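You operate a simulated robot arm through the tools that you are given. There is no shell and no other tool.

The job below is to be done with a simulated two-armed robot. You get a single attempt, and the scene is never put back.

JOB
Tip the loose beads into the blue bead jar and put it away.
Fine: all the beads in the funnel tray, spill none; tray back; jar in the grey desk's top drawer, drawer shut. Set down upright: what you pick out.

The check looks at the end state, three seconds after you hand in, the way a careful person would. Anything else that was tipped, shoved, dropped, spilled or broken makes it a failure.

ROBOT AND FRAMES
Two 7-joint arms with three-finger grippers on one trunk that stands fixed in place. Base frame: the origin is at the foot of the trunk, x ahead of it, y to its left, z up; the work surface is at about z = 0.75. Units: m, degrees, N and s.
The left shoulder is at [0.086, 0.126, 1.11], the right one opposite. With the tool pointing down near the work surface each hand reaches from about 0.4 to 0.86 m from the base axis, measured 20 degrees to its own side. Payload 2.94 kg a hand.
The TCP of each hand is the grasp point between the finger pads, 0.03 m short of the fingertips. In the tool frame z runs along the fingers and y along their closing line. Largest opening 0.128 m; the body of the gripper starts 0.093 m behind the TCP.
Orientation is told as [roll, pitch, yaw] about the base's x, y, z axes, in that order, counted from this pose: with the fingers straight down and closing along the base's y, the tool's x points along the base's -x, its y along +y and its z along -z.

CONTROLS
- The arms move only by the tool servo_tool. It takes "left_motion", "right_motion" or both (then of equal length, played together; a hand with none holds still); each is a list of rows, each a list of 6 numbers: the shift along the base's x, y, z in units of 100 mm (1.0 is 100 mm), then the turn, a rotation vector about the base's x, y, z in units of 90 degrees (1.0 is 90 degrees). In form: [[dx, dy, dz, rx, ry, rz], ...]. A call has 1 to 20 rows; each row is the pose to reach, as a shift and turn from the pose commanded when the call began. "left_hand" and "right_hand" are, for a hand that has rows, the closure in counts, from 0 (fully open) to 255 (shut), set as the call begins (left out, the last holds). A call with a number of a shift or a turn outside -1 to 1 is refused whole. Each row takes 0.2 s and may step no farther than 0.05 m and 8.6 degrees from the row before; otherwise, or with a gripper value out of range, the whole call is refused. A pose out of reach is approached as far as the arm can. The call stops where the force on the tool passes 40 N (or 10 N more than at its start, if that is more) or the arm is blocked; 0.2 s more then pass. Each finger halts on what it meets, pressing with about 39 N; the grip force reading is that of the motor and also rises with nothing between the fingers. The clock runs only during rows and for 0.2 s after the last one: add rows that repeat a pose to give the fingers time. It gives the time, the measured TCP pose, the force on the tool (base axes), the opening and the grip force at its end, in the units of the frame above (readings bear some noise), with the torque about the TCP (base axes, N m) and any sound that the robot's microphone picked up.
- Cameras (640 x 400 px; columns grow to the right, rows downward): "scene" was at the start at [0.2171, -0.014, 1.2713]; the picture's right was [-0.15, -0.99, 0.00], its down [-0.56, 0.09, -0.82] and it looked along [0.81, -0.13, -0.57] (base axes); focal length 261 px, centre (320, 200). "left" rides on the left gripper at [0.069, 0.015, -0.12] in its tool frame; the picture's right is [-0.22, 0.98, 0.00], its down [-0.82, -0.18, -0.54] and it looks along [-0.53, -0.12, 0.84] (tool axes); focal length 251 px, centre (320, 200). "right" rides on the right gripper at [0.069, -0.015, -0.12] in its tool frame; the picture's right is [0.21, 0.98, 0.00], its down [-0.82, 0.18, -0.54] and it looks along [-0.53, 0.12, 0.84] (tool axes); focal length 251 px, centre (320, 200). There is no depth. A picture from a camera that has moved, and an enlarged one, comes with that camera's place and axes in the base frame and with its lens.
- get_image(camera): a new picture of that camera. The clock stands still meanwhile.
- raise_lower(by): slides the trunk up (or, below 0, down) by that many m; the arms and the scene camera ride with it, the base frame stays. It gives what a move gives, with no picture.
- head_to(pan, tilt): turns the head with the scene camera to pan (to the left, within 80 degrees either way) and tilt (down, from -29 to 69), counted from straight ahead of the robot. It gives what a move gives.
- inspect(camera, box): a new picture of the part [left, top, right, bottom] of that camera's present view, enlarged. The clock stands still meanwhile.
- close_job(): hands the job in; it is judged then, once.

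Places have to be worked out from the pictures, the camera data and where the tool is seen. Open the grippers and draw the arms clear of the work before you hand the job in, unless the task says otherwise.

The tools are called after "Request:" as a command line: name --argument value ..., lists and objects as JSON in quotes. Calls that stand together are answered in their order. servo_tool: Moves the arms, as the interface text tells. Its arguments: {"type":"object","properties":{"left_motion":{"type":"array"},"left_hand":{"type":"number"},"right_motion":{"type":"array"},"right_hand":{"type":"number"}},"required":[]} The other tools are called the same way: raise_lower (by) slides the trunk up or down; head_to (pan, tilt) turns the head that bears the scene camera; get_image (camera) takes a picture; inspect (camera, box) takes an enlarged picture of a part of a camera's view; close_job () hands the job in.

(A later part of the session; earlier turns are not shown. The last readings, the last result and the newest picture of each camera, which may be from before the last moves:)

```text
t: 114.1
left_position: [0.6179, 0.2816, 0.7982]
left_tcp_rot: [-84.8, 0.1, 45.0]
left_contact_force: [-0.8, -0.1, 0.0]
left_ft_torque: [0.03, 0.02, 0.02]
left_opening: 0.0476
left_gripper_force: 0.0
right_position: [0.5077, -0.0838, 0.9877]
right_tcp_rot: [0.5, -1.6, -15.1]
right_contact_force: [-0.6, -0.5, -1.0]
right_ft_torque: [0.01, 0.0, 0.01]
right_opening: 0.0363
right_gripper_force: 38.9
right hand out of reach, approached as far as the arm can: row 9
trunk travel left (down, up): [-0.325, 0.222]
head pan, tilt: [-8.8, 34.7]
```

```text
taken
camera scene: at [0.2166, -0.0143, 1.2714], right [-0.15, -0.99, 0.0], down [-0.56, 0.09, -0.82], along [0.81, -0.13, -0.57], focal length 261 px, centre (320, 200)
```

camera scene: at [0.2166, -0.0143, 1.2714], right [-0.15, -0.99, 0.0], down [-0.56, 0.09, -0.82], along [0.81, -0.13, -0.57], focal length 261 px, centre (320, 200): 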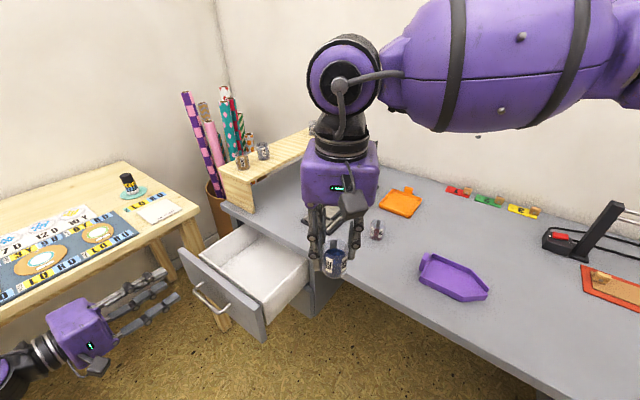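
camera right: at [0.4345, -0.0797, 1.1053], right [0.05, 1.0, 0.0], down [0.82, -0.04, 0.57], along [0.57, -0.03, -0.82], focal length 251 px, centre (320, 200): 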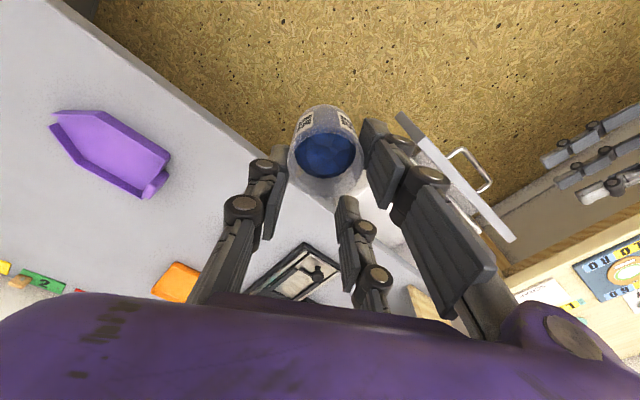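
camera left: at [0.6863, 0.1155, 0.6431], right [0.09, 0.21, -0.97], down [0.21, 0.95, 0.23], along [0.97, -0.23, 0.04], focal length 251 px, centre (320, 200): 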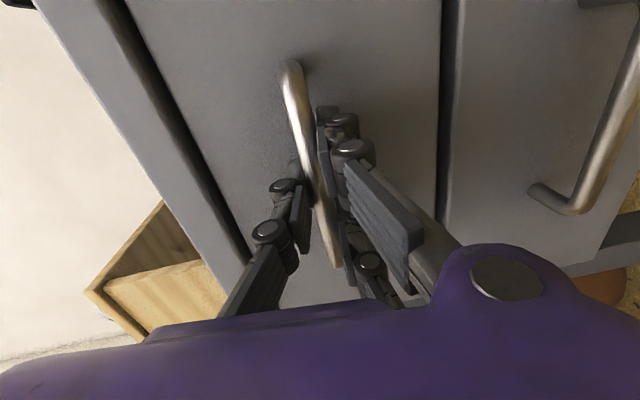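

At x≈0.51 the right hand reaches y≈-0.08, but no further; its elbow ended up raised after the earlier fold. The left arm still has its original posture, so I'll see how far it can reach inward with the tool pointing down. First the right hand (jar held upright) backs away, and the left hand turns to point down.

Request:
servo_tool --right_motion '[[0.05, -0.25, 0, 0, 0, 0], [0.1, -0.5, 0, 0, 0, 0], [0.1, -0.75, 0, 0, 0, 0], [0.1, -1.0, 0, 0, 0, 0]]'

Request:
servo_tool --right_motion '[[0, -0.3, 0, 0, 0, 0], [0, -0.6, 0, 0, 0, 0], [0, -0.9, 0, 0, 0, 0], [0, -1.0, 0, 0, 0, 0]]'

Request:
servo_tool --left_motion '[[-0.05, 0.0, 0.1, 0.0605, 0.0605, 0], [-0.1, 0.0, 0.2, 0.121, 0.121, 0], [-0.15, 0.0, 0.3, 0.1815, 0.1815, 0], [-0.2, 0.0, 0.4, 0.242, 0.242, 0], [-0.25, 0.0, 0.5, 0.3025, 0.3025, 0], [-0.3, 0.0, 0.6, 0.363, 0.363, 0], [-0.35, 0.0, 0.7, 0.4235, 0.4235, 0], [-0.4, 0.0, 0.8, 0.484, 0.484, 0], [-0.45, 0.0, 0.9, 0.5445, 0.5445, 0], [-0.5, 0.0, 1.0, 0.605, 0.605, 0], [-0.5, 0.0, 1.0, 0.6655, 0.6655, 0], [-0.5, 0.0, 1.0, 0.6655, 0.6655, 0]]'

Request:
get_image --camera "scene"

```text
t: 115.1
left_position: [0.6188, 0.2824, 0.7979]
left_tcp_rot: [-84.7, 0.0, 45.1]
left_contact_force: [-1.0, -0.7, 0.2]
left_ft_torque: [-0.03, -0.03, 0.0]
left_opening: 0.0476
left_gripper_force: 0.2
right_position: [0.5185, -0.1833, 0.9867]
right_tcp_rot: [0.5, -1.6, -14.8]
right_contact_force: [0.1, -0.3, -1.2]
right_ft_torque: [0.0, 0.0, -0.02]
right_opening: 0.0365
right_gripper_force: 38.9
trunk travel left (down, up): [-0.325, 0.222]
head pan, tilt: [-8.8, 34.7]
```

```text
t: 116.1
left_position: [0.6181, 0.2826, 0.7977]
left_tcp_rot: [-84.7, 0.1, 45.0]
left_contact_force: [-0.9, -0.1, 0.0]
left_ft_torque: [0.01, -0.02, -0.03]
left_opening: 0.0476
left_gripper_force: 0.0
right_position: [0.5175, -0.2835, 0.9862]
right_tcp_rot: [0.4, -1.6, -15.0]
right_contact_force: [0.4, -0.6, -1.2]
right_ft_torque: [0.0, 0.01, 0.04]
right_opening: 0.0364
right_gripper_force: 39.0
trunk travel left (down, up): [-0.325, 0.222]
head pan, tilt: [-8.8, 34.7]
```

```text
t: 118.7
left_position: [0.5678, 0.2829, 0.8981]
left_tcp_rot: [-0.1, -0.1, 45.2]
left_contact_force: [-0.9, 1.1, -0.9]
left_ft_torque: [0.02, 0.0, -0.01]
left_opening: 0.048
left_gripper_force: 0.2
right_position: [0.5175, -0.2825, 0.9862]
right_tcp_rot: [0.3, -1.6, -15.0]
right_contact_force: [0.9, 0.2, -0.3]
right_ft_torque: [0.03, -0.01, 0.05]
right_opening: 0.0362
right_gripper_force: 39.0
trunk travel left (down, up): [-0.325, 0.222]
head pan, tilt: [-8.8, 34.7]
```

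```text
taken
camera scene: at [0.2166, -0.0138, 1.2714], right [-0.15, -0.99, 0.0], down [-0.56, 0.09, -0.82], along [0.81, -0.13, -0.57], focal length 261 px, centre (320, 200)
```

scene: 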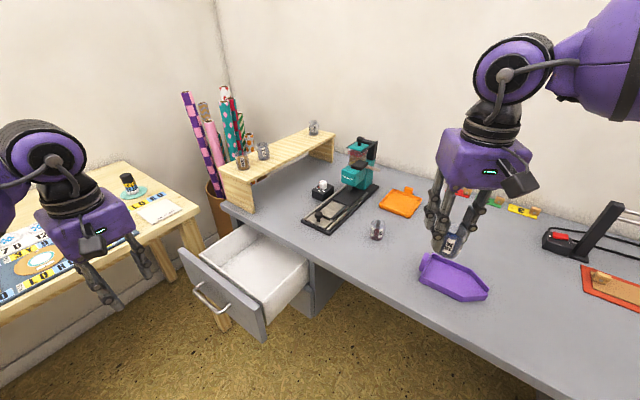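

The left hand points down now. Testing its inward reach at z≈0.90 over the open drawer.

Request:
servo_tool --left_motion '[[0.15, -0.25, 0, 0, 0, 0], [0.3, -0.5, 0, 0, 0, 0], [0.45, -0.75, 0, 0, 0, 0], [0.6, -1.0, 0, 0, 0, 0]]'

Request:
servo_tool --left_motion '[[0.15, -0.25, 0, 0, 0, 0], [0.3, -0.5, 0, 0, 0, 0], [0.45, -0.75, 0, 0, 0, 0], [0.6, -1.0, 0, 0, 0, 0]]'

```text
t: 119.7
left_position: [0.6282, 0.1817, 0.8993]
left_tcp_rot: [0.1, 0.0, 45.0]
left_contact_force: [0.6, 0.1, -0.2]
left_ft_torque: [0.04, 0.03, -0.01]
left_opening: 0.0477
left_gripper_force: 0.1
right_position: [0.5182, -0.2845, 0.9856]
right_tcp_rot: [0.6, -1.7, -14.8]
right_contact_force: [-0.9, -0.3, -0.4]
right_ft_torque: [0.04, 0.0, -0.04]
right_opening: 0.0364
right_gripper_force: 39.3
trunk travel left (down, up): [-0.325, 0.222]
head pan, tilt: [-8.8, 34.7]
```

```text
t: 120.7
left_position: [0.6899, 0.084, 0.8988]
left_tcp_rot: [0.0, -0.1, 44.9]
left_contact_force: [-0.3, 0.6, 0.9]
left_ft_torque: [0.04, 0.02, 0.04]
left_opening: 0.0479
left_gripper_force: 0.0
right_position: [0.5184, -0.2833, 0.9863]
right_tcp_rot: [0.5, -1.7, -14.9]
right_contact_force: [0.0, -0.7, 0.0]
right_ft_torque: [-0.01, 0.0, -0.01]
right_opening: 0.036
right_gripper_force: 39.3
trunk travel left (down, up): [-0.325, 0.222]
head pan, tilt: [-8.8, 34.7]
```

The left arm reaches (0.69, 0.084) easily. Continuing the probe further inward, toward y≈-0.11.

Request:
servo_tool --left_motion '[[0, -0.25, 0, 0, 0, 0], [0, -0.5, 0, 0, 0, 0], [0, -0.75, 0, 0, 0, 0], [0, -1.0, 0, 0, 0, 0]]'

Request:
servo_tool --left_motion '[[0, -0.25, 0, 0, 0, 0], [0, -0.5, 0, 0, 0, 0], [0, -0.75, 0, 0, 0, 0], [0, -0.95, 0, 0, 0, 0]]'

Request:
get_image --camera "left"

Request:
get_image --camera "scene"

```text
t: 121.7
left_position: [0.6902, -0.0178, 0.8971]
left_tcp_rot: [0.0, 0.0, 45.0]
left_contact_force: [0.1, -0.1, 0.0]
left_ft_torque: [-0.02, 0.01, -0.01]
left_opening: 0.0478
left_gripper_force: 0.1
right_position: [0.5165, -0.2839, 0.9863]
right_tcp_rot: [0.5, -1.6, -14.8]
right_contact_force: [-0.1, -0.6, -0.9]
right_ft_torque: [0.02, -0.02, -0.02]
right_opening: 0.0364
right_gripper_force: 39.4
trunk travel left (down, up): [-0.325, 0.222]
head pan, tilt: [-8.8, 34.7]
```

```text
t: 122.7
left_position: [0.6894, -0.113, 0.8972]
left_tcp_rot: [-0.1, -0.1, 45.0]
left_contact_force: [0.3, 0.0, 0.0]
left_ft_torque: [0.04, -0.01, 0.02]
left_opening: 0.0477
left_gripper_force: 0.0
right_position: [0.5173, -0.2834, 0.9864]
right_tcp_rot: [0.4, -1.7, -14.9]
right_contact_force: [-0.6, -0.5, -0.3]
right_ft_torque: [0.01, 0.01, -0.02]
right_opening: 0.0362
right_gripper_force: 39.0
trunk travel left (down, up): [-0.325, 0.222]
head pan, tilt: [-8.8, 34.7]
```

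```text
taken
camera left: at [0.6284, -0.1526, 1.0159], right [-0.54, 0.84, 0.0], down [0.71, 0.45, 0.54], along [0.46, 0.29, -0.84], focal length 251 px, centre (320, 200)
```

left: 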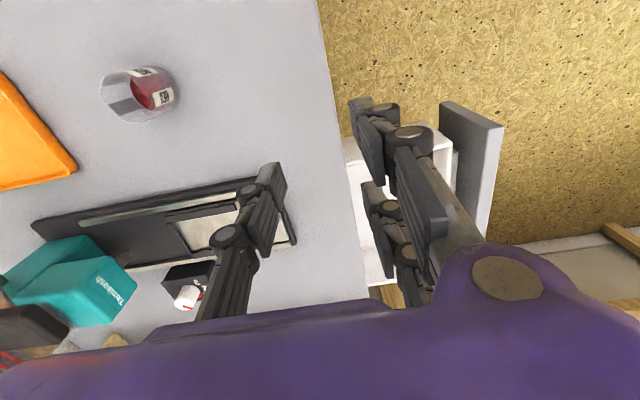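

```text
taken
camera scene: at [0.2171, -0.0143, 1.2713], right [-0.15, -0.99, 0.0], down [-0.56, 0.09, -0.82], along [0.81, -0.13, -0.57], focal length 261 px, centre (320, 200)
```

scene: 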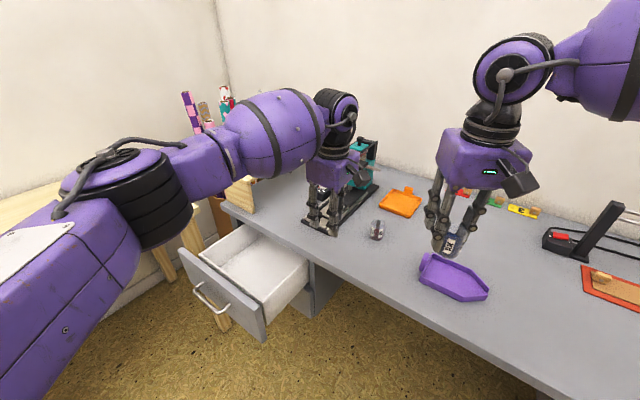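

The left arm can reach inward well past the midline with the tool down. So: the right hand will set the jar on the desk near (0.63, -0.19), and the left hand will take it to the drawer. I'll check the left hand's reach to that spot first, with the right hand moved aside.

Request:
servo_tool --right_motion '[[0, -0.3, 0, 0, 0, 0], [0, -0.6, 0, 0, 0, 0], [0, -0.9, 0, 0, 0, 0], [0, -1.0, 0, 0, 0, 0]]'

Request:
servo_tool --left_motion '[[-0.1, -0.15, 0, 0, 0, 0], [-0.2, -0.35, 0, 0, 0, 0], [-0.35, -0.55, 0, 0, 0, 0], [-0.5, -0.8, 0, 0, 0, 0]]'

Request:
servo_tool --left_motion '[[0, 0, -0.3, 0, 0, 0], [0, 0, -0.6, 0, 0, 0], [0, 0, -0.8, 0, 0, 0]]'

```text
t: 123.7
left_position: [0.6888, -0.1125, 0.8956]
left_tcp_rot: [-0.1, 0.0, 45.0]
left_contact_force: [0.1, 0.1, 0.1]
left_ft_torque: [-0.03, -0.01, -0.02]
left_opening: 0.0478
left_gripper_force: 0.0
right_position: [0.5191, -0.3856, 0.9863]
right_tcp_rot: [0.4, -1.6, -15.0]
right_contact_force: [-0.3, 0.7, -0.1]
right_ft_torque: [0.01, 0.0, 0.0]
right_opening: 0.036
right_gripper_force: 38.6
trunk travel left (down, up): [-0.325, 0.222]
head pan, tilt: [-8.8, 34.7]
```

```text
t: 124.7
left_position: [0.6377, -0.1919, 0.8964]
left_tcp_rot: [0.0, 0.0, 45.1]
left_contact_force: [-0.1, -0.3, -0.2]
left_ft_torque: [-0.03, 0.0, -0.02]
left_opening: 0.0478
left_gripper_force: 0.1
right_position: [0.5183, -0.3844, 0.9855]
right_tcp_rot: [0.6, -1.7, -14.9]
right_contact_force: [0.0, -0.7, 0.0]
right_ft_torque: [0.05, -0.02, 0.0]
right_opening: 0.0361
right_gripper_force: 39.4
trunk travel left (down, up): [-0.325, 0.222]
head pan, tilt: [-8.8, 34.7]
```

```text
t: 125.5
left_position: [0.639, -0.1904, 0.8174]
left_tcp_rot: [-0.1, 0.0, 45.0]
left_contact_force: [0.4, -0.5, 0.2]
left_ft_torque: [0.01, 0.0, -0.01]
left_opening: 0.0477
left_gripper_force: 0.0
right_position: [0.5191, -0.3844, 0.9852]
right_tcp_rot: [0.4, -1.6, -14.9]
right_contact_force: [0.0, 0.3, -0.5]
right_ft_torque: [0.02, -0.02, -0.01]
right_opening: 0.0362
right_gripper_force: 38.5
trunk travel left (down, up): [-0.325, 0.222]
head pan, tilt: [-8.8, 34.7]
```

The left hand reaches the spot fine. Before swapping, I'll retract the left hand toward the drawer side and measure the drawer interior again from this camera height.

Request:
servo_tool --left_motion '[[0, 0, 0.4, 0, 0, 0], [0, 0, 0.8, 0, 0, 0], [0, 0.3, 0.9, 0, 0, 0], [0, 0.6, 0.9, 0, 0, 0], [0, 1.0, 0.9, 0, 0, 0]]'

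Request:
servo_tool --left_motion '[[-0.1, 0.3, 0, 0, 0, 0], [-0.25, 0.6, 0, 0, 0, 0], [-0.4, 0.9, 0, 0, 0, 0], [-0.5, 1.0, 0, 0, 0, 0]]'

Request:
servo_tool --left_motion '[[-0.1, 0.3, 0, 0, 0, 0], [-0.3, 0.6, 0, 0, 0, 0], [-0.5, 0.9, 0, 0, 0, 0], [-0.6, 1.0, 0, 0, 0, 0]]'

Request:
inspect --camera "scene" --box '[160, 200, 340, 350]'

Request:
get_image --camera "left"

```text
t: 126.7
left_position: [0.6395, -0.0934, 0.9108]
left_tcp_rot: [-0.1, 0.1, 45.0]
left_contact_force: [0.5, 0.5, 0.8]
left_ft_torque: [-0.07, 0.02, -0.01]
left_opening: 0.0475
left_gripper_force: 0.2
right_position: [0.5199, -0.3838, 0.9874]
right_tcp_rot: [0.4, -1.7, -14.8]
right_contact_force: [0.6, 0.0, -0.2]
right_ft_torque: [-0.04, 0.0, 0.01]
right_opening: 0.0363
right_gripper_force: 39.5
trunk travel left (down, up): [-0.325, 0.222]
head pan, tilt: [-8.8, 34.7]
```

```text
t: 127.7
left_position: [0.5898, 0.0069, 0.9097]
left_tcp_rot: [0.0, -0.1, 45.0]
left_contact_force: [-0.1, 0.8, 0.5]
left_ft_torque: [0.01, -0.02, 0.01]
left_opening: 0.0478
left_gripper_force: 0.0
right_position: [0.5181, -0.3853, 0.9865]
right_tcp_rot: [0.5, -1.7, -14.9]
right_contact_force: [-0.2, 0.4, -1.0]
right_ft_torque: [-0.02, 0.0, 0.02]
right_opening: 0.0364
right_gripper_force: 39.5
trunk travel left (down, up): [-0.325, 0.222]
head pan, tilt: [-8.8, 34.7]
```

```text
t: 128.7
left_position: [0.5287, 0.1059, 0.9102]
left_tcp_rot: [0.1, -0.1, 45.0]
left_contact_force: [0.1, -0.2, -0.4]
left_ft_torque: [0.03, 0.0, 0.0]
left_opening: 0.0479
left_gripper_force: 0.0
right_position: [0.5187, -0.3834, 0.9872]
right_tcp_rot: [0.4, -1.6, -14.8]
right_contact_force: [0.4, -0.1, -0.4]
right_ft_torque: [0.01, 0.03, 0.01]
right_opening: 0.0362
right_gripper_force: 39.3
trunk travel left (down, up): [-0.325, 0.222]
head pan, tilt: [-8.8, 34.7]
```

```text
2.67 times, centred on (250, 275) of scene
camera zoom: at [0.2172, -0.0143, 1.2713], right [-0.15, -0.99, 0.0], down [-0.56, 0.09, -0.82], along [0.81, -0.13, -0.57], focal length 696 px, centre (507, 0)
```

zoom: 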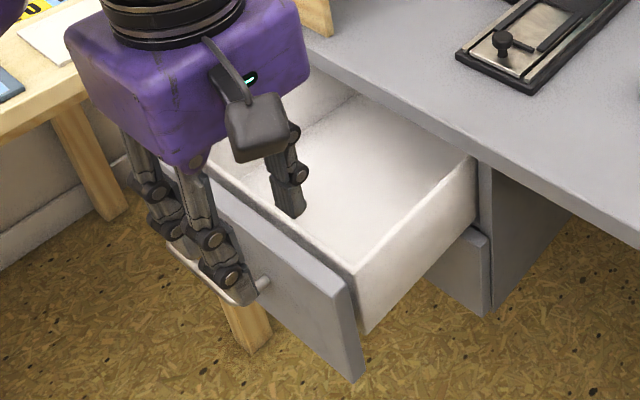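

```text
taken
camera left: at [0.4672, 0.0676, 1.029], right [-0.54, 0.84, 0.0], down [0.71, 0.45, 0.54], along [0.46, 0.29, -0.84], focal length 251 px, centre (320, 200)
```

left: 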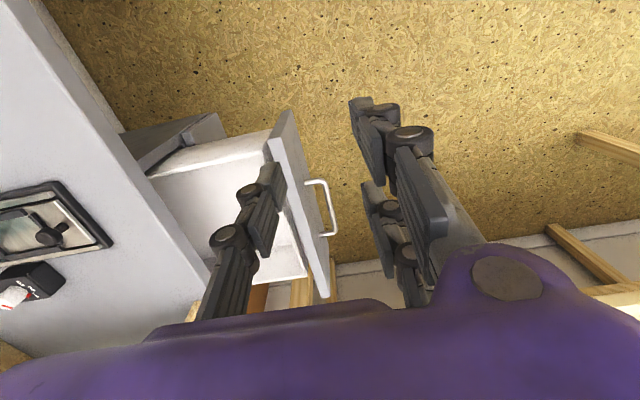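

The left camera has a good view of the drawer; zooming in to measure it.

Request:
inspect --camera "left" --box '[120, 100, 345, 300]'

```text
2.00 times, centred on (232, 200) of left
camera zoom: at [0.4672, 0.0676, 1.029], right [-0.54, 0.84, 0.0], down [0.71, 0.45, 0.54], along [0.46, 0.29, -0.84], focal length 503 px, centre (495, 200)
```

zoom: 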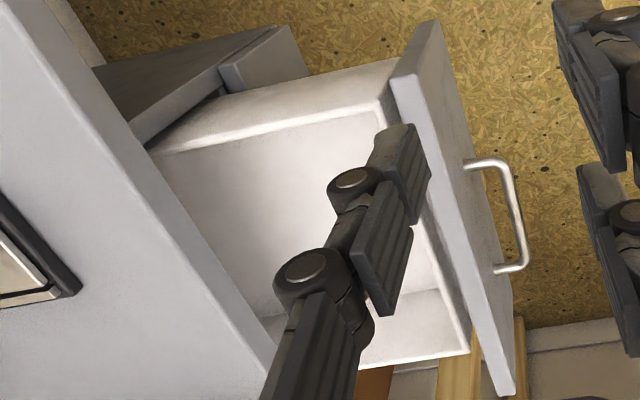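

Drawer interior confirmed (front wall inner face n≈-0.397). Now the right hand straightens its slight 1.6° tilt and brings the jar above (0.63, -0.19).

Request:
servo_tool --right_motion '[[0.1, 0.15, 0, -0.005, 0.018, 0], [0.3, 0.45, 0, -0.005, 0.018, 0], [0.5, 0.75, 0, -0.005, 0.018, 0], [0.67, 1.0, 0, -0.005, 0.018, 0]]'

Request:
servo_tool --right_motion '[[0.15, 0.2, 0, 0, 0, 0], [0.3, 0.45, 0, 0, 0, 0], [0.45, 0.7, -0.1, 0, 0, 0], [0.59, 0.88, -0.3, 0, 0, 0], [0.59, 0.88, -0.5, 0, 0, 0], [0.59, 0.88, -0.7, 0, 0, 0], [0.59, 0.88, -0.9, 0, 0, 0]]'

Request:
get_image --camera "right"

Request:
get_image --camera "scene"

```text
t: 129.7
left_position: [0.5284, 0.108, 0.9104]
left_tcp_rot: [0.0, 0.0, 45.0]
left_contact_force: [0.2, 0.6, -0.3]
left_ft_torque: [-0.02, 0.04, 0.01]
left_opening: 0.0479
left_gripper_force: 0.1
right_position: [0.5882, -0.2808, 0.9866]
right_tcp_rot: [-0.5, -0.1, -15.0]
right_contact_force: [-0.1, 0.5, -0.4]
right_ft_torque: [-0.03, 0.03, -0.03]
right_opening: 0.0363
right_gripper_force: 38.8
trunk travel left (down, up): [-0.325, 0.222]
head pan, tilt: [-8.8, 34.7]
```

```text
t: 131.3
left_position: [0.5288, 0.1065, 0.9107]
left_tcp_rot: [-0.1, 0.1, 45.0]
left_contact_force: [0.1, -0.8, 0.2]
left_ft_torque: [-0.01, 0.0, 0.02]
left_opening: 0.0477
left_gripper_force: 0.1
right_position: [0.6415, -0.2077, 0.9083]
right_tcp_rot: [-0.4, -0.1, -15.0]
right_contact_force: [0.1, 0.2, -1.3]
right_ft_torque: [-0.03, -0.02, 0.01]
right_opening: 0.0365
right_gripper_force: 39.2
right hand out of reach, approached as far as the arm can: row 4, 5, 6, 7
trunk travel left (down, up): [-0.325, 0.222]
head pan, tilt: [-8.8, 34.7]
```

```text
taken
camera right: at [0.5711, -0.2037, 1.0293], right [0.04, 1.0, -0.01], down [0.84, -0.03, 0.54], along [0.54, -0.03, -0.84], focal length 251 px, centre (320, 200)
```

right: 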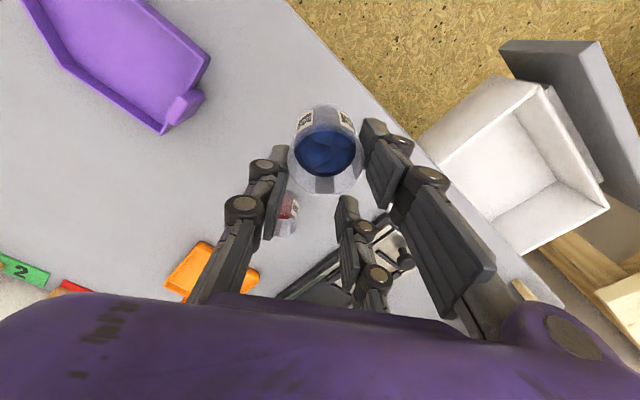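

```text
taken
camera scene: at [0.2166, -0.0138, 1.2714], right [-0.15, -0.99, 0.0], down [-0.56, 0.09, -0.82], along [0.81, -0.13, -0.57], focal length 261 px, centre (320, 200)
```

scene: 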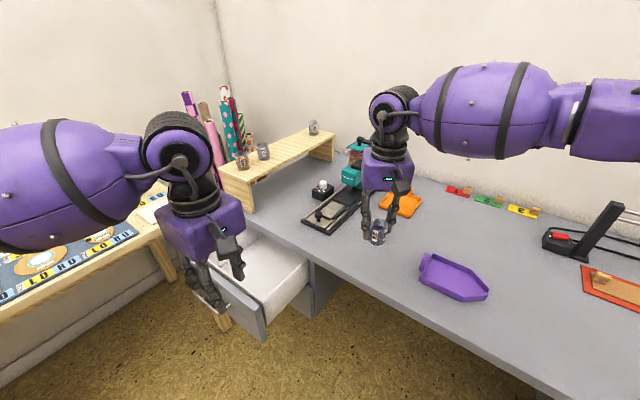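

That's as far as needed: the jar would stand at about (0.627, -0.204), 4 cm inside the desk edge and clear of everything. I'll lower it straight down here.

Request:
servo_tool --right_motion '[[-0.05, -0.02, -0.25, 0.004, 0, 0], [-0.05, -0.02, -0.5, 0.004, 0, 0], [-0.05, -0.02, -0.75, 0.004, 0, 0], [-0.05, -0.02, -0.95, 0.004, 0, 0], [-0.05, -0.02, -1.0, 0.004, 0, 0]]'

Request:
inspect --camera "scene" --box '[340, 180, 420, 270]'

```text
t: 132.5
left_position: [0.5286, 0.1072, 0.91]
left_tcp_rot: [0.0, 0.0, 45.0]
left_contact_force: [-0.2, 0.3, -0.4]
left_ft_torque: [0.0, 0.02, 0.02]
left_opening: 0.0477
left_gripper_force: 0.2
right_position: [0.6301, -0.2183, 0.8285]
right_tcp_rot: [-0.1, -0.1, -14.9]
right_contact_force: [0.3, 0.0, -1.0]
right_ft_torque: [0.0, -0.03, -0.02]
right_opening: 0.0359
right_gripper_force: 38.7
right hand out of reach, approached as far as the arm can: row 3, 4, 5
trunk travel left (down, up): [-0.325, 0.222]
head pan, tilt: [-8.8, 34.7]
```

```text
4.44 times, centred on (380, 225) of scene
camera zoom: at [0.2172, -0.0141, 1.2713], right [-0.15, -0.99, 0.0], down [-0.56, 0.09, -0.82], along [0.81, -0.13, -0.57], focal length 1160 px, centre (53, 89)
```

zoom: 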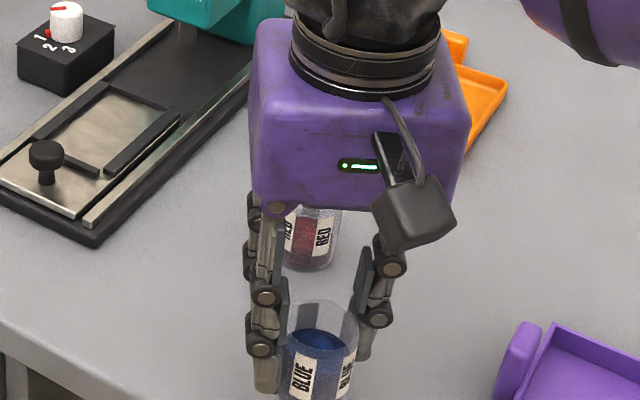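

Lower down the right arm needs to be nearer itself. I'll shift 25 mm back toward the robot and right, (0.61, -0.235), which is still clear of the tray's corner, and continue down.

Request:
servo_tool --right_motion '[[-0.1, -0.08, 0, 0, 0, 0], [-0.2, -0.17, 0, 0, 0, 0], [-0.2, -0.17, -0.08, 0, 0, 0], [-0.2, -0.17, -0.16, 0, 0, 0], [-0.2, -0.17, -0.22, 0, 0, 0], [-0.2, -0.17, -0.26, 0, 0, 0], [-0.2, -0.17, -0.26, 0, 0, 0]]'

Request:
get_image --camera "right"

Request:
inspect --camera "scene" --box '[350, 190, 450, 290]'

```text
t: 134.1
left_position: [0.5288, 0.1063, 0.9096]
left_tcp_rot: [0.0, 0.0, 45.0]
left_contact_force: [0.1, 0.1, -0.7]
left_ft_torque: [-0.01, -0.02, 0.01]
left_opening: 0.0475
left_gripper_force: 0.1
right_position: [0.6106, -0.2351, 0.802]
right_tcp_rot: [-0.1, -0.1, -14.9]
right_contact_force: [-0.1, 1.3, -1.0]
right_ft_torque: [0.0, 0.0, 0.01]
right_opening: 0.0361
right_gripper_force: 39.3
trunk travel left (down, up): [-0.325, 0.222]
head pan, tilt: [-8.8, 34.7]
```

```text
taken
camera right: at [0.5405, -0.231, 0.9231], right [0.04, 1.0, 0.0], down [0.84, -0.04, 0.54], along [0.54, -0.03, -0.84], focal length 251 px, centre (320, 200)
```

right: 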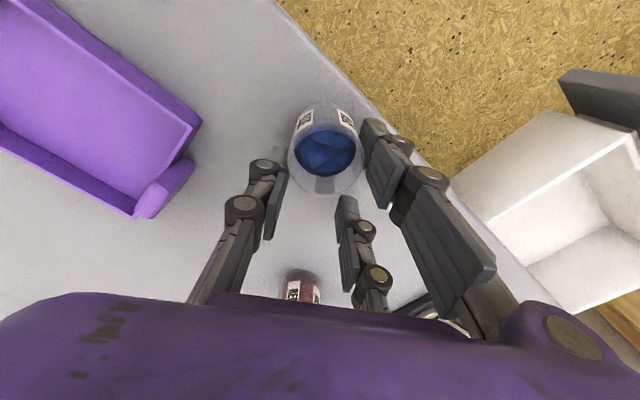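

```text
4.00 times, centred on (400, 240) of scene
camera zoom: at [0.2171, -0.0141, 1.2713], right [-0.15, -0.99, 0.0], down [-0.56, 0.09, -0.82], along [0.81, -0.13, -0.57], focal length 1044 px, centre (0, 40)
```

zoom: 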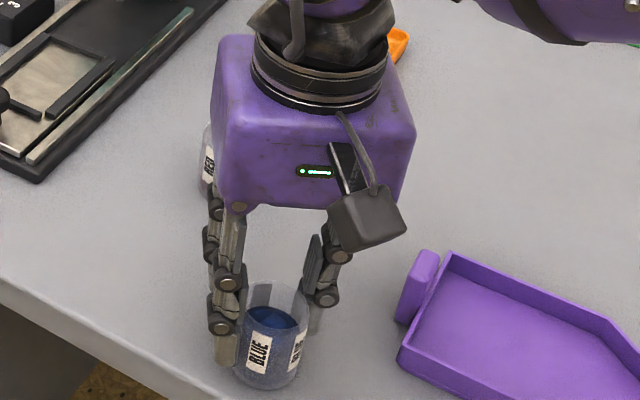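

Over a clear spot 18 mm+ inside the edge. Lowering the final millimetres until contact.

Request:
servo_tool --right_motion '[[0, 0, -0.02, 0, 0, 0], [0, 0, -0.04, 0, 0, 0], [0, 0, -0.05, 0, 0, 0], [0, 0, -0.05, 0, 0, 0]]'

```text
t: 135.1
left_position: [0.5278, 0.107, 0.9096]
left_tcp_rot: [-0.2, 0.0, 45.0]
left_contact_force: [-0.8, 1.0, -0.2]
left_ft_torque: [0.03, -0.04, 0.0]
left_opening: 0.0478
left_gripper_force: 0.0
right_position: [0.6095, -0.2348, 0.7984]
right_tcp_rot: [0.0, -0.2, -15.0]
right_contact_force: [0.1, -1.2, 10.9]
right_ft_torque: [0.07, 0.24, 0.06]
right_opening: 0.0359
right_gripper_force: 38.7
trunk travel left (down, up): [-0.325, 0.222]
head pan, tilt: [-8.8, 34.7]
```

The desk supports the jar (11 N). Releasing to 58 mm and rising straight up.

Request:
servo_tool --right_motion '[[0, 0, 0.01, 0, 0, 0], [0, 0, 0.01, 0, 0, 0], [0, 0, 0.01, 0, 0, 0]]' --right_hand 140

Request:
servo_tool --right_motion '[[0, 0, 0.2, 0, 0, 0], [0, 0, 0.5, 0, 0, 0], [0, 0, 0.8, 0, 0, 0], [0, -0.05, 1.0, 0, 0, 0]]'

Request:
servo_tool --right_motion '[[-0.1, -0.3, 0.2, 0, 0, 0], [-0.2, -0.6, 0.4, 0, 0, 0], [-0.3, -0.95, 0.5, 0, 0, 0]]'

Request:
servo_tool --right_motion '[[0, -0.3, 0.1, 0, 0, 0], [0, -0.6, 0.2, 0, 0, 0], [0, -0.95, 0.3, 0, 0, 0]]'

Request:
get_image --camera "scene"

Request:
inspect --camera "scene" --box '[370, 230, 440, 300]'

```text
t: 135.9
left_position: [0.5278, 0.1057, 0.9096]
left_tcp_rot: [0.0, -0.1, 45.0]
left_contact_force: [0.0, -0.1, -0.9]
left_ft_torque: [-0.01, 0.01, 0.0]
left_opening: 0.0478
left_gripper_force: 0.2
right_position: [0.6098, -0.2349, 0.7978]
right_tcp_rot: [-0.3, -0.1, -14.9]
right_contact_force: [-1.0, -0.4, -1.0]
right_ft_torque: [-0.03, -0.02, -0.03]
right_opening: 0.0579
right_gripper_force: 0.0
trunk travel left (down, up): [-0.325, 0.222]
head pan, tilt: [-8.8, 34.7]
```

```text
t: 136.9
left_position: [0.5291, 0.1078, 0.9088]
left_tcp_rot: [0.0, 0.0, 45.1]
left_contact_force: [-0.9, -0.6, 0.7]
left_ft_torque: [0.01, 0.01, -0.02]
left_opening: 0.0476
left_gripper_force: 0.0
right_position: [0.6102, -0.2397, 0.8981]
right_tcp_rot: [0.0, -0.1, -14.9]
right_contact_force: [-0.8, -0.3, -0.9]
right_ft_torque: [0.0, -0.01, -0.03]
right_opening: 0.058
right_gripper_force: 0.1
trunk travel left (down, up): [-0.325, 0.222]
head pan, tilt: [-8.8, 34.7]
```

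```text
t: 137.7
left_position: [0.5274, 0.1061, 0.9113]
left_tcp_rot: [0.0, 0.0, 45.0]
left_contact_force: [0.1, -0.7, 0.9]
left_ft_torque: [0.02, 0.0, 0.0]
left_opening: 0.0479
left_gripper_force: 0.1
right_position: [0.5818, -0.3354, 0.9473]
right_tcp_rot: [0.0, -0.1, -15.0]
right_contact_force: [0.1, 0.3, 0.8]
right_ft_torque: [0.05, 0.01, -0.02]
right_opening: 0.0578
right_gripper_force: 0.0
trunk travel left (down, up): [-0.325, 0.222]
head pan, tilt: [-8.8, 34.7]
```

```text
t: 138.5
left_position: [0.5281, 0.1053, 0.9093]
left_tcp_rot: [0.0, -0.2, 45.0]
left_contact_force: [0.3, -0.6, -0.5]
left_ft_torque: [-0.02, -0.03, 0.0]
left_opening: 0.0475
left_gripper_force: 0.0
right_position: [0.581, -0.4299, 0.9754]
right_tcp_rot: [0.0, 0.0, -14.9]
right_contact_force: [0.4, -0.9, -1.0]
right_ft_torque: [0.02, 0.01, 0.02]
right_opening: 0.0576
right_gripper_force: 0.0
trunk travel left (down, up): [-0.325, 0.222]
head pan, tilt: [-8.8, 34.7]
```

```text
taken
camera scene: at [0.2168, -0.015, 1.2714], right [-0.15, -0.99, 0.0], down [-0.56, 0.09, -0.82], along [0.81, -0.13, -0.57], focal length 261 px, centre (320, 200)
```

scene: 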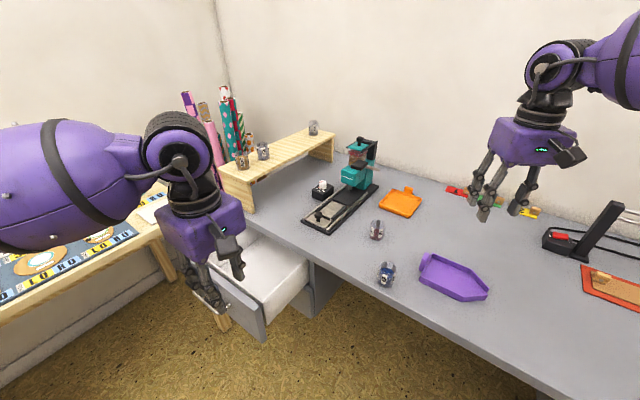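

```text
5.71 times, centred on (405, 265) of scene
camera zoom: at [0.2168, -0.015, 1.2714], right [-0.15, -0.99, 0.0], down [-0.56, 0.09, -0.82], along [0.81, -0.13, -0.57], focal length 1491 px, centre (-166, -171)
```

zoom: 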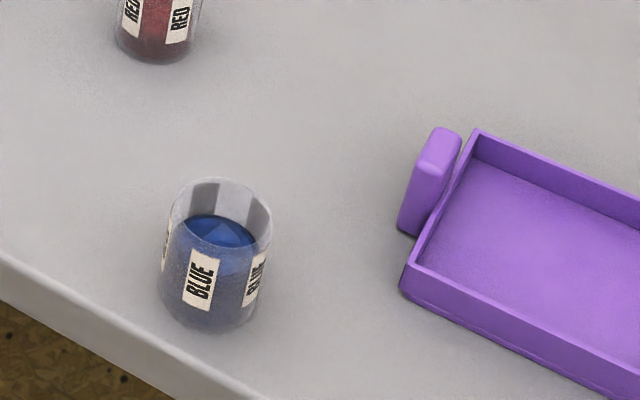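

The jar stands upright, clear of everything. The right hand moves further off while the left hand comes over the jar.

Request:
servo_tool --left_motion '[[0.05, -0.2, 0, 0, 0, 0], [0.1, -0.45, 0, 0, 0, 0], [0.17, -0.7, 0, 0, 0, 0], [0.24, -1.0, 0, 0, 0, 0]]' --right_motion '[[-0.1, -0.3, 0.1, 0, 0, 0], [-0.2, -0.6, 0.1, 0, 0, 0], [-0.3, -0.9, 0.1, 0, 0, 0], [-0.4, -1.0, 0.1, 0, 0, 0]]' --left_hand 140

Request:
servo_tool --left_motion '[[0.06, -0.25, 0, 0, 0, 0], [0.12, -0.5, 0, 0, 0, 0], [0.18, -0.75, 0, 0, 0, 0], [0.24, -1.0, 0, 0, 0, 0]]'

Request:
servo_tool --left_motion '[[0.08, -0.3, 0, 0, 0, 0], [0.16, -0.6, 0, 0, 0, 0], [0.24, -0.9, 0, 0, 0, 0], [0.3, -1.0, 0, 0, 0, 0], [0.3, -1.0, 0, 0, 0, 0]]'

Request:
get_image --camera "left"

```text
t: 139.5
left_position: [0.5528, 0.008, 0.9086]
left_tcp_rot: [0.0, -0.1, 45.1]
left_contact_force: [-0.4, 0.4, 0.1]
left_ft_torque: [0.02, 0.02, 0.01]
left_opening: 0.0576
left_gripper_force: 0.1
right_position: [0.5417, -0.5303, 0.986]
right_tcp_rot: [0.0, 0.0, -14.9]
right_contact_force: [-0.1, 0.0, -0.5]
right_ft_torque: [0.01, -0.04, 0.02]
right_opening: 0.0576
right_gripper_force: 0.0
trunk travel left (down, up): [-0.325, 0.222]
head pan, tilt: [-8.8, 34.7]
```

```text
t: 140.5
left_position: [0.5778, -0.0929, 0.9086]
left_tcp_rot: [-0.1, 0.0, 45.1]
left_contact_force: [-0.2, -0.4, 0.8]
left_ft_torque: [0.0, 0.01, -0.01]
left_opening: 0.0575
left_gripper_force: 0.0
right_position: [0.5417, -0.5291, 0.987]
right_tcp_rot: [-0.1, -0.1, -14.8]
right_contact_force: [-0.7, -0.2, -0.3]
right_ft_torque: [0.0, -0.02, -0.01]
right_opening: 0.0579
right_gripper_force: 0.1
trunk travel left (down, up): [-0.325, 0.222]
head pan, tilt: [-8.8, 34.7]
```

```text
t: 141.7
left_position: [0.6073, -0.1924, 0.9093]
left_tcp_rot: [-0.1, -0.1, 45.0]
left_contact_force: [0.4, 0.2, 0.2]
left_ft_torque: [-0.04, -0.01, 0.0]
left_opening: 0.0577
left_gripper_force: 0.0
right_position: [0.5419, -0.5292, 0.9873]
right_tcp_rot: [-0.1, -0.1, -14.9]
right_contact_force: [-0.4, 0.1, 0.2]
right_ft_torque: [-0.01, -0.01, 0.01]
right_opening: 0.0578
right_gripper_force: 0.0
trunk travel left (down, up): [-0.325, 0.222]
head pan, tilt: [-8.8, 34.7]
```

```text
taken
camera left: at [0.5461, -0.2318, 1.0288], right [-0.54, 0.84, 0.0], down [0.71, 0.45, 0.54], along [0.46, 0.29, -0.84], focal length 251 px, centre (320, 200)
```

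left: 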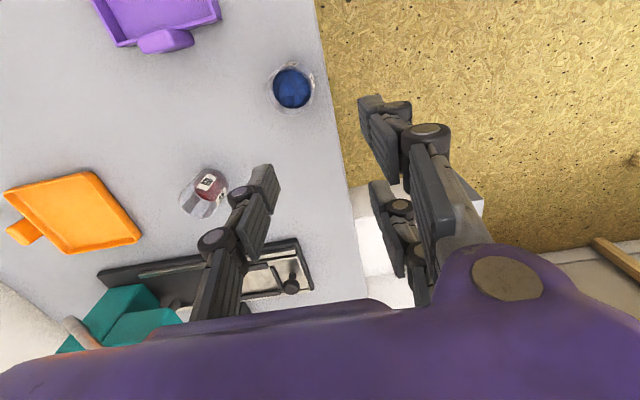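

Measuring the jar from the left camera.

Request:
inspect --camera "left" --box '[250, 40, 340, 130]'

```text
4.44 times, centred on (295, 85) of left
camera zoom: at [0.5461, -0.2318, 1.0288], right [-0.54, 0.84, 0.0], down [0.71, 0.45, 0.54], along [0.46, 0.29, -0.84], focal length 1118 px, centre (431, 711)
```

zoom: 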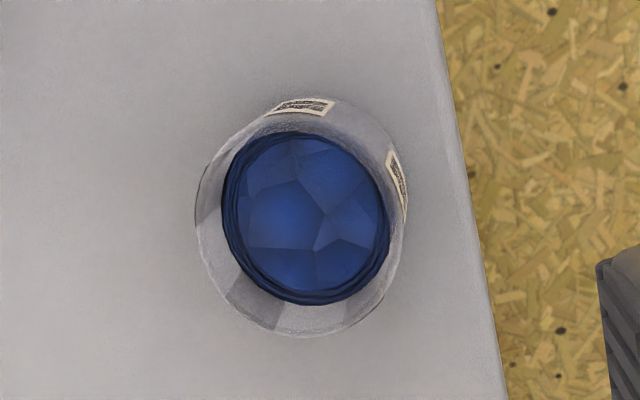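

Jar centre at (0.592, -0.232). I'll shift the left hand so the jar lies at +15 mm in its tool x, descend to z≈0.80, and look before closing.

Request:
servo_tool --left_motion '[[-0.01, -0.14, 0, 0, 0, 0], [-0.025, -0.274, -0.1, 0, 0, 0], [-0.025, -0.274, -0.4, 0, 0, 0], [-0.025, -0.274, -0.7, 0, 0, 0], [-0.025, -0.274, -1.0, 0, 0, 0], [-0.025, -0.274, -1.0, 0, 0, 0]]'

Request:
get_image --camera "left"

Request:
inspect --camera "scene" --box '[340, 200, 440, 300]'

```text
t: 143.1
left_position: [0.6043, -0.2208, 0.8084]
left_tcp_rot: [-0.1, 0.0, 45.0]
left_contact_force: [0.5, 0.1, -0.3]
left_ft_torque: [0.0, -0.03, -0.01]
left_opening: 0.0576
left_gripper_force: 0.1
right_position: [0.5404, -0.5276, 0.9871]
right_tcp_rot: [-0.1, -0.1, -14.9]
right_contact_force: [-0.6, -0.2, 0.1]
right_ft_torque: [-0.03, -0.01, 0.02]
right_opening: 0.0574
right_gripper_force: 0.1
trunk travel left (down, up): [-0.325, 0.222]
head pan, tilt: [-8.8, 34.7]
```

```text
taken
camera left: at [0.5432, -0.2594, 0.9281], right [-0.54, 0.84, 0.0], down [0.71, 0.45, 0.54], along [0.46, 0.29, -0.84], focal length 251 px, centre (320, 200)
```

left: 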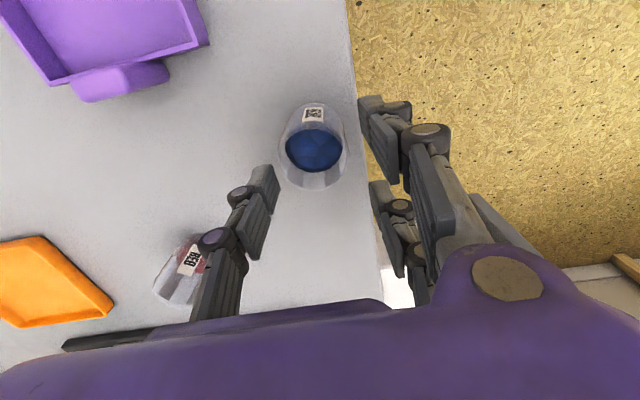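

```text
4.00 times, centred on (390, 250) of scene
camera zoom: at [0.2168, -0.014, 1.2714], right [-0.15, -0.99, 0.0], down [-0.56, 0.09, -0.82], along [0.81, -0.13, -0.57], focal length 1044 px, centre (40, 0)
```

zoom: 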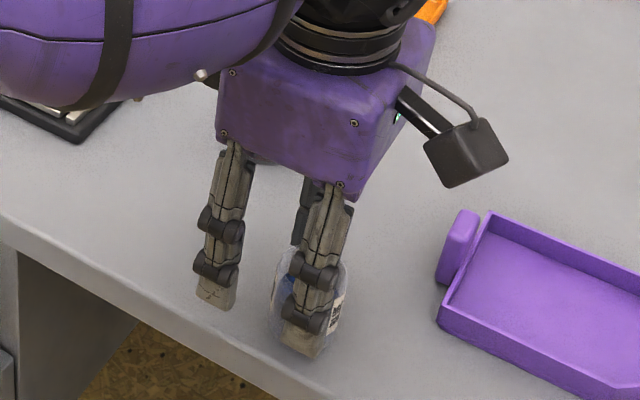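

The jar is at +17 mm in tool x, centred in y. A 2 mm nudge, down 6 mm, then close.

Request:
servo_tool --left_motion '[[-0.015, -0.015, -0.03, 0, 0, 0], [-0.015, -0.015, -0.06, 0, 0, 0], [-0.015, -0.015, -0.06, 0, 0, 0]]'

Request:
servo_tool --left_motion '[[0, 0, 0, 0, 0, 0], [0, 0, 0, 0, 0, 0], [0, 0, 0, 0, 0, 0], [0, 0, 0, 0, 0, 0]]' --left_hand 192

Request:
get_image --camera "left"

```text
t: 143.9
left_position: [0.6021, -0.2204, 0.8017]
left_tcp_rot: [0.1, 0.0, 45.0]
left_contact_force: [-0.3, 0.5, 0.0]
left_ft_torque: [-0.04, 0.0, 0.0]
left_opening: 0.0577
left_gripper_force: 0.1
right_position: [0.5419, -0.5282, 0.987]
right_tcp_rot: [0.0, -0.1, -14.9]
right_contact_force: [-1.0, 0.2, 0.3]
right_ft_torque: [-0.01, -0.04, 0.01]
right_opening: 0.0575
right_gripper_force: 0.0
trunk travel left (down, up): [-0.325, 0.222]
head pan, tilt: [-8.8, 34.7]
```

```text
t: 144.9
left_position: [0.6032, -0.2216, 0.8022]
left_tcp_rot: [0.0, 0.0, 45.0]
left_contact_force: [-0.6, 0.2, 0.7]
left_ft_torque: [0.02, -0.03, 0.0]
left_opening: 0.0368
left_gripper_force: 39.0
right_position: [0.5416, -0.5288, 0.9872]
right_tcp_rot: [-0.1, -0.1, -14.8]
right_contact_force: [0.4, 0.5, 0.3]
right_ft_torque: [0.0, 0.01, 0.02]
right_opening: 0.0578
right_gripper_force: 0.0
trunk travel left (down, up): [-0.325, 0.222]
head pan, tilt: [-8.8, 34.7]
```

```text
taken
camera left: at [0.5427, -0.2606, 0.9214], right [-0.54, 0.84, 0.0], down [0.71, 0.45, 0.54], along [0.46, 0.29, -0.84], focal length 251 px, centre (320, 200)
```

left: 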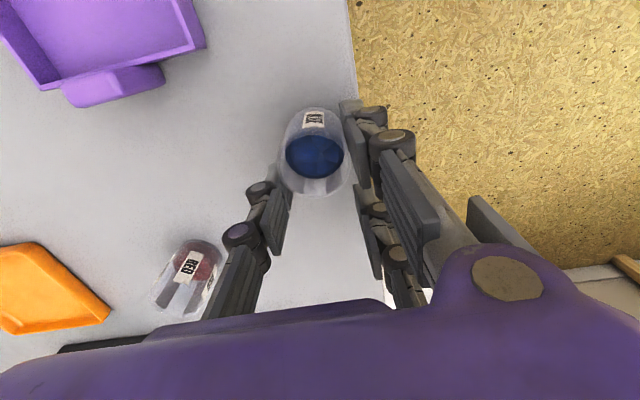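

Gripped with 39 N. Lifting and checking the jar, then carrying it over the open drawer.

Request:
servo_tool --left_motion '[[0, 0, 0.1, 0, 0, 0], [0, 0, 0.25, 0, 0, 0], [0, 0, 0.5, 0, 0, 0], [0, 0, 0.75, 0, 0, 0], [0, 0, 1.0, 0, 0, 0]]'

Request:
servo_tool --left_motion '[[0.04, 0.1, 0.05, 0, 0, 0], [0.13, 0.3, 0.1, 0, 0, 0], [0.23, 0.53, 0.15, 0, 0, 0], [0.33, 0.77, 0.2, 0, 0, 0], [0.43, 1.0, 0.2, 0, 0, 0]]'

Request:
servo_tool --left_motion '[[0.11, 0.25, 0, 0, 0, 0], [0.22, 0.5, 0, 0, 0, 0], [0.33, 0.75, 0, 0, 0, 0], [0.43, 1.0, 0, 0, 0, 0]]'

Request:
servo_tool --left_motion '[[0.11, 0.25, 0, 0, 0, 0], [0.22, 0.5, 0, 0, 0, 0], [0.33, 0.75, 0, 0, 0, 0], [0.43, 1.0, 0, 0, 0, 0], [0.51, 1.0, 0, 0, 0, 0], [0.51, 1.0, 0, 0, 0, 0]]'

Request:
get_image --camera "left"

Request:
get_image --camera "scene"

```text
t: 146.1
left_position: [0.602, -0.2215, 0.9019]
left_tcp_rot: [-0.1, 0.0, 45.0]
left_contact_force: [-0.3, -0.9, -0.2]
left_ft_torque: [-0.02, -0.02, 0.01]
left_opening: 0.0367
left_gripper_force: 38.9
right_position: [0.5427, -0.5281, 0.9874]
right_tcp_rot: [-0.1, -0.1, -14.9]
right_contact_force: [0.3, 0.4, 0.8]
right_ft_torque: [0.03, 0.0, -0.05]
right_opening: 0.0576
right_gripper_force: 0.1
trunk travel left (down, up): [-0.325, 0.222]
head pan, tilt: [-8.8, 34.7]
```

```text
t: 147.3
left_position: [0.6442, -0.1213, 0.9224]
left_tcp_rot: [-0.1, 0.0, 44.9]
left_contact_force: [0.0, 0.8, -0.4]
left_ft_torque: [0.0, -0.01, 0.01]
left_opening: 0.0367
left_gripper_force: 39.0
right_position: [0.5422, -0.5287, 0.9866]
right_tcp_rot: [-0.1, -0.1, -14.9]
right_contact_force: [-0.3, 0.1, 0.0]
right_ft_torque: [0.02, 0.04, 0.02]
right_opening: 0.0576
right_gripper_force: 0.1
trunk travel left (down, up): [-0.325, 0.222]
head pan, tilt: [-8.8, 34.7]
```

```text
t: 148.3
left_position: [0.6886, -0.0224, 0.9215]
left_tcp_rot: [-0.1, 0.1, 44.9]
left_contact_force: [-0.9, -0.7, -1.7]
left_ft_torque: [-0.03, 0.01, 0.0]
left_opening: 0.0367
left_gripper_force: 38.8
right_position: [0.5418, -0.529, 0.9874]
right_tcp_rot: [-0.1, 0.0, -14.9]
right_contact_force: [0.2, 0.7, 0.0]
right_ft_torque: [0.0, 0.03, 0.04]
right_opening: 0.0578
right_gripper_force: 0.0
trunk travel left (down, up): [-0.325, 0.222]
head pan, tilt: [-8.8, 34.7]
```

```text
t: 149.7
left_position: [0.7395, 0.0797, 0.9233]
left_tcp_rot: [-0.1, 0.0, 45.1]
left_contact_force: [-0.2, -0.1, -0.3]
left_ft_torque: [0.01, 0.02, 0.0]
left_opening: 0.0369
left_gripper_force: 39.3
right_position: [0.542, -0.5288, 0.9864]
right_tcp_rot: [-0.2, -0.1, -14.9]
right_contact_force: [0.9, 0.2, -0.1]
right_ft_torque: [0.0, 0.0, -0.01]
right_opening: 0.0576
right_gripper_force: 0.1
trunk travel left (down, up): [-0.325, 0.222]
head pan, tilt: [-8.8, 34.7]
```

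```text
taken
camera left: at [0.6783, 0.0395, 1.0433], right [-0.54, 0.84, 0.0], down [0.71, 0.45, 0.54], along [0.46, 0.29, -0.84], focal length 251 px, centre (320, 200)
```

left: 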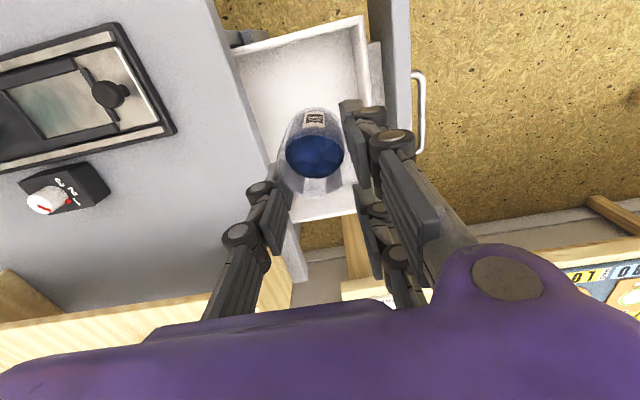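

```text
taken
camera scene: at [0.217, -0.0136, 1.2714], right [-0.15, -0.99, 0.0], down [-0.56, 0.09, -0.82], along [0.81, -0.13, -0.57], focal length 261 px, centre (320, 200)
```

scene: 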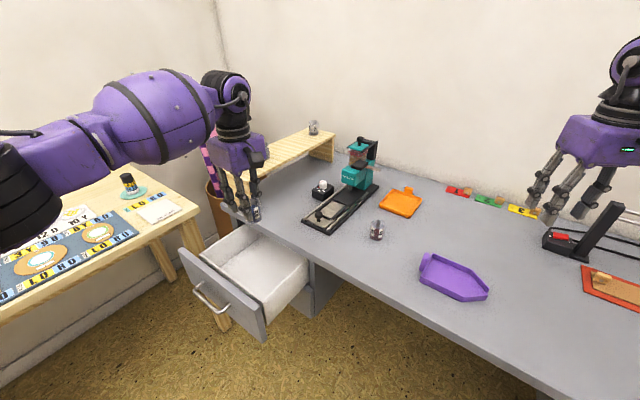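

The jar hangs over the drawer. Zooming to measure the box edges relative to the jar.

Request:
inspect --camera "left" --box '[220, 0, 440, 200]'

```text
2.00 times, centred on (330, 100) of left
camera zoom: at [0.6783, 0.0395, 1.0433], right [-0.54, 0.84, 0.0], down [0.71, 0.45, 0.54], along [0.46, 0.29, -0.84], focal length 503 px, centre (300, 400)
```

zoom: 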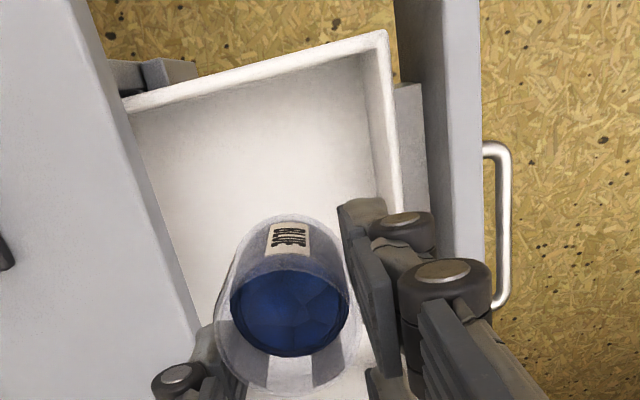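

All clearances work: jar at n≈-0.466, the box front wall at -0.409 and the desk edge at -0.547. Descending straight into the drawer in stages.

Request:
servo_tool --left_motion '[[-0.01, 0.01, -0.2, 0, 0, 0], [-0.025, 0.025, -0.45, 0, 0, 0], [-0.025, 0.025, -0.7, 0, 0, 0], [-0.025, 0.025, -0.95, 0, 0, 0], [-0.025, 0.025, -1.0, 0, 0, 0]]'

Request:
servo_tool --left_motion '[[0, 0, -0.2, 0, 0, 0], [0, 0, -0.45, 0, 0, 0], [0, 0, -0.7, 0, 0, 0], [0, 0, -0.95, 0, 0, 0], [0, 0, -1.0, 0, 0, 0]]'

Request:
get_image --camera "left"

Request:
inspect --camera "scene" --box '[160, 160, 340, 350]'

```text
t: 150.9
left_position: [0.7353, 0.0801, 0.8226]
left_tcp_rot: [0.0, 0.0, 45.0]
left_contact_force: [0.1, 0.2, -0.6]
left_ft_torque: [0.02, -0.03, -0.01]
left_opening: 0.0366
left_gripper_force: 38.6
right_position: [0.5421, -0.5289, 0.9877]
right_tcp_rot: [-0.1, 0.0, -14.9]
right_contact_force: [0.0, -0.3, 0.0]
right_ft_torque: [0.01, 0.03, -0.01]
right_opening: 0.0578
right_gripper_force: 0.1
trunk travel left (down, up): [-0.325, 0.222]
head pan, tilt: [-8.8, 34.7]
```

```text
t: 152.1
left_position: [0.7386, 0.0818, 0.7241]
left_tcp_rot: [-0.1, 0.0, 44.9]
left_contact_force: [0.3, 0.2, -0.9]
left_ft_torque: [0.02, -0.04, 0.02]
left_opening: 0.0369
left_gripper_force: 39.2
right_position: [0.5422, -0.529, 0.9867]
right_tcp_rot: [-0.2, -0.1, -14.9]
right_contact_force: [0.8, -0.7, -0.1]
right_ft_torque: [-0.03, -0.02, -0.01]
right_opening: 0.0579
right_gripper_force: 0.2
trunk travel left (down, up): [-0.325, 0.222]
head pan, tilt: [-8.8, 34.7]
```

```text
taken
camera left: at [0.6771, 0.0424, 0.843], right [-0.54, 0.84, 0.0], down [0.71, 0.45, 0.54], along [0.46, 0.29, -0.84], focal length 251 px, centre (320, 200)
```

left: 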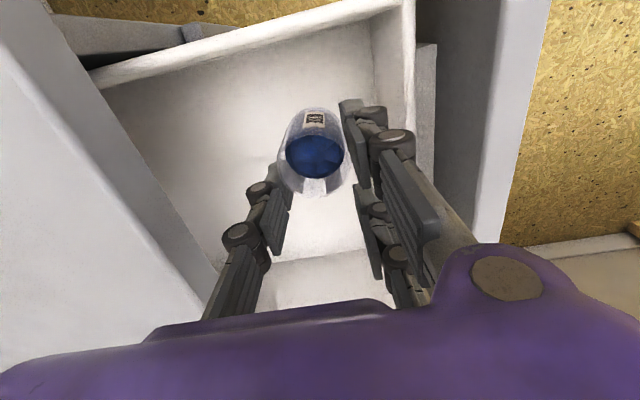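

```text
2.11 times, centred on (250, 255) of scene
camera zoom: at [0.217, -0.014, 1.2714], right [-0.15, -0.99, 0.0], down [-0.56, 0.09, -0.82], along [0.81, -0.13, -0.57], focal length 549 px, centre (467, 84)
```

zoom: 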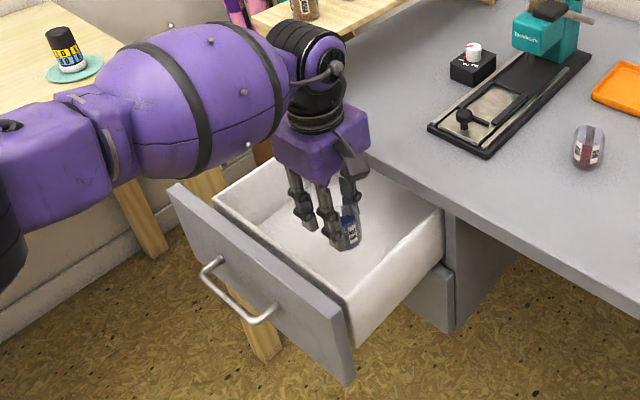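

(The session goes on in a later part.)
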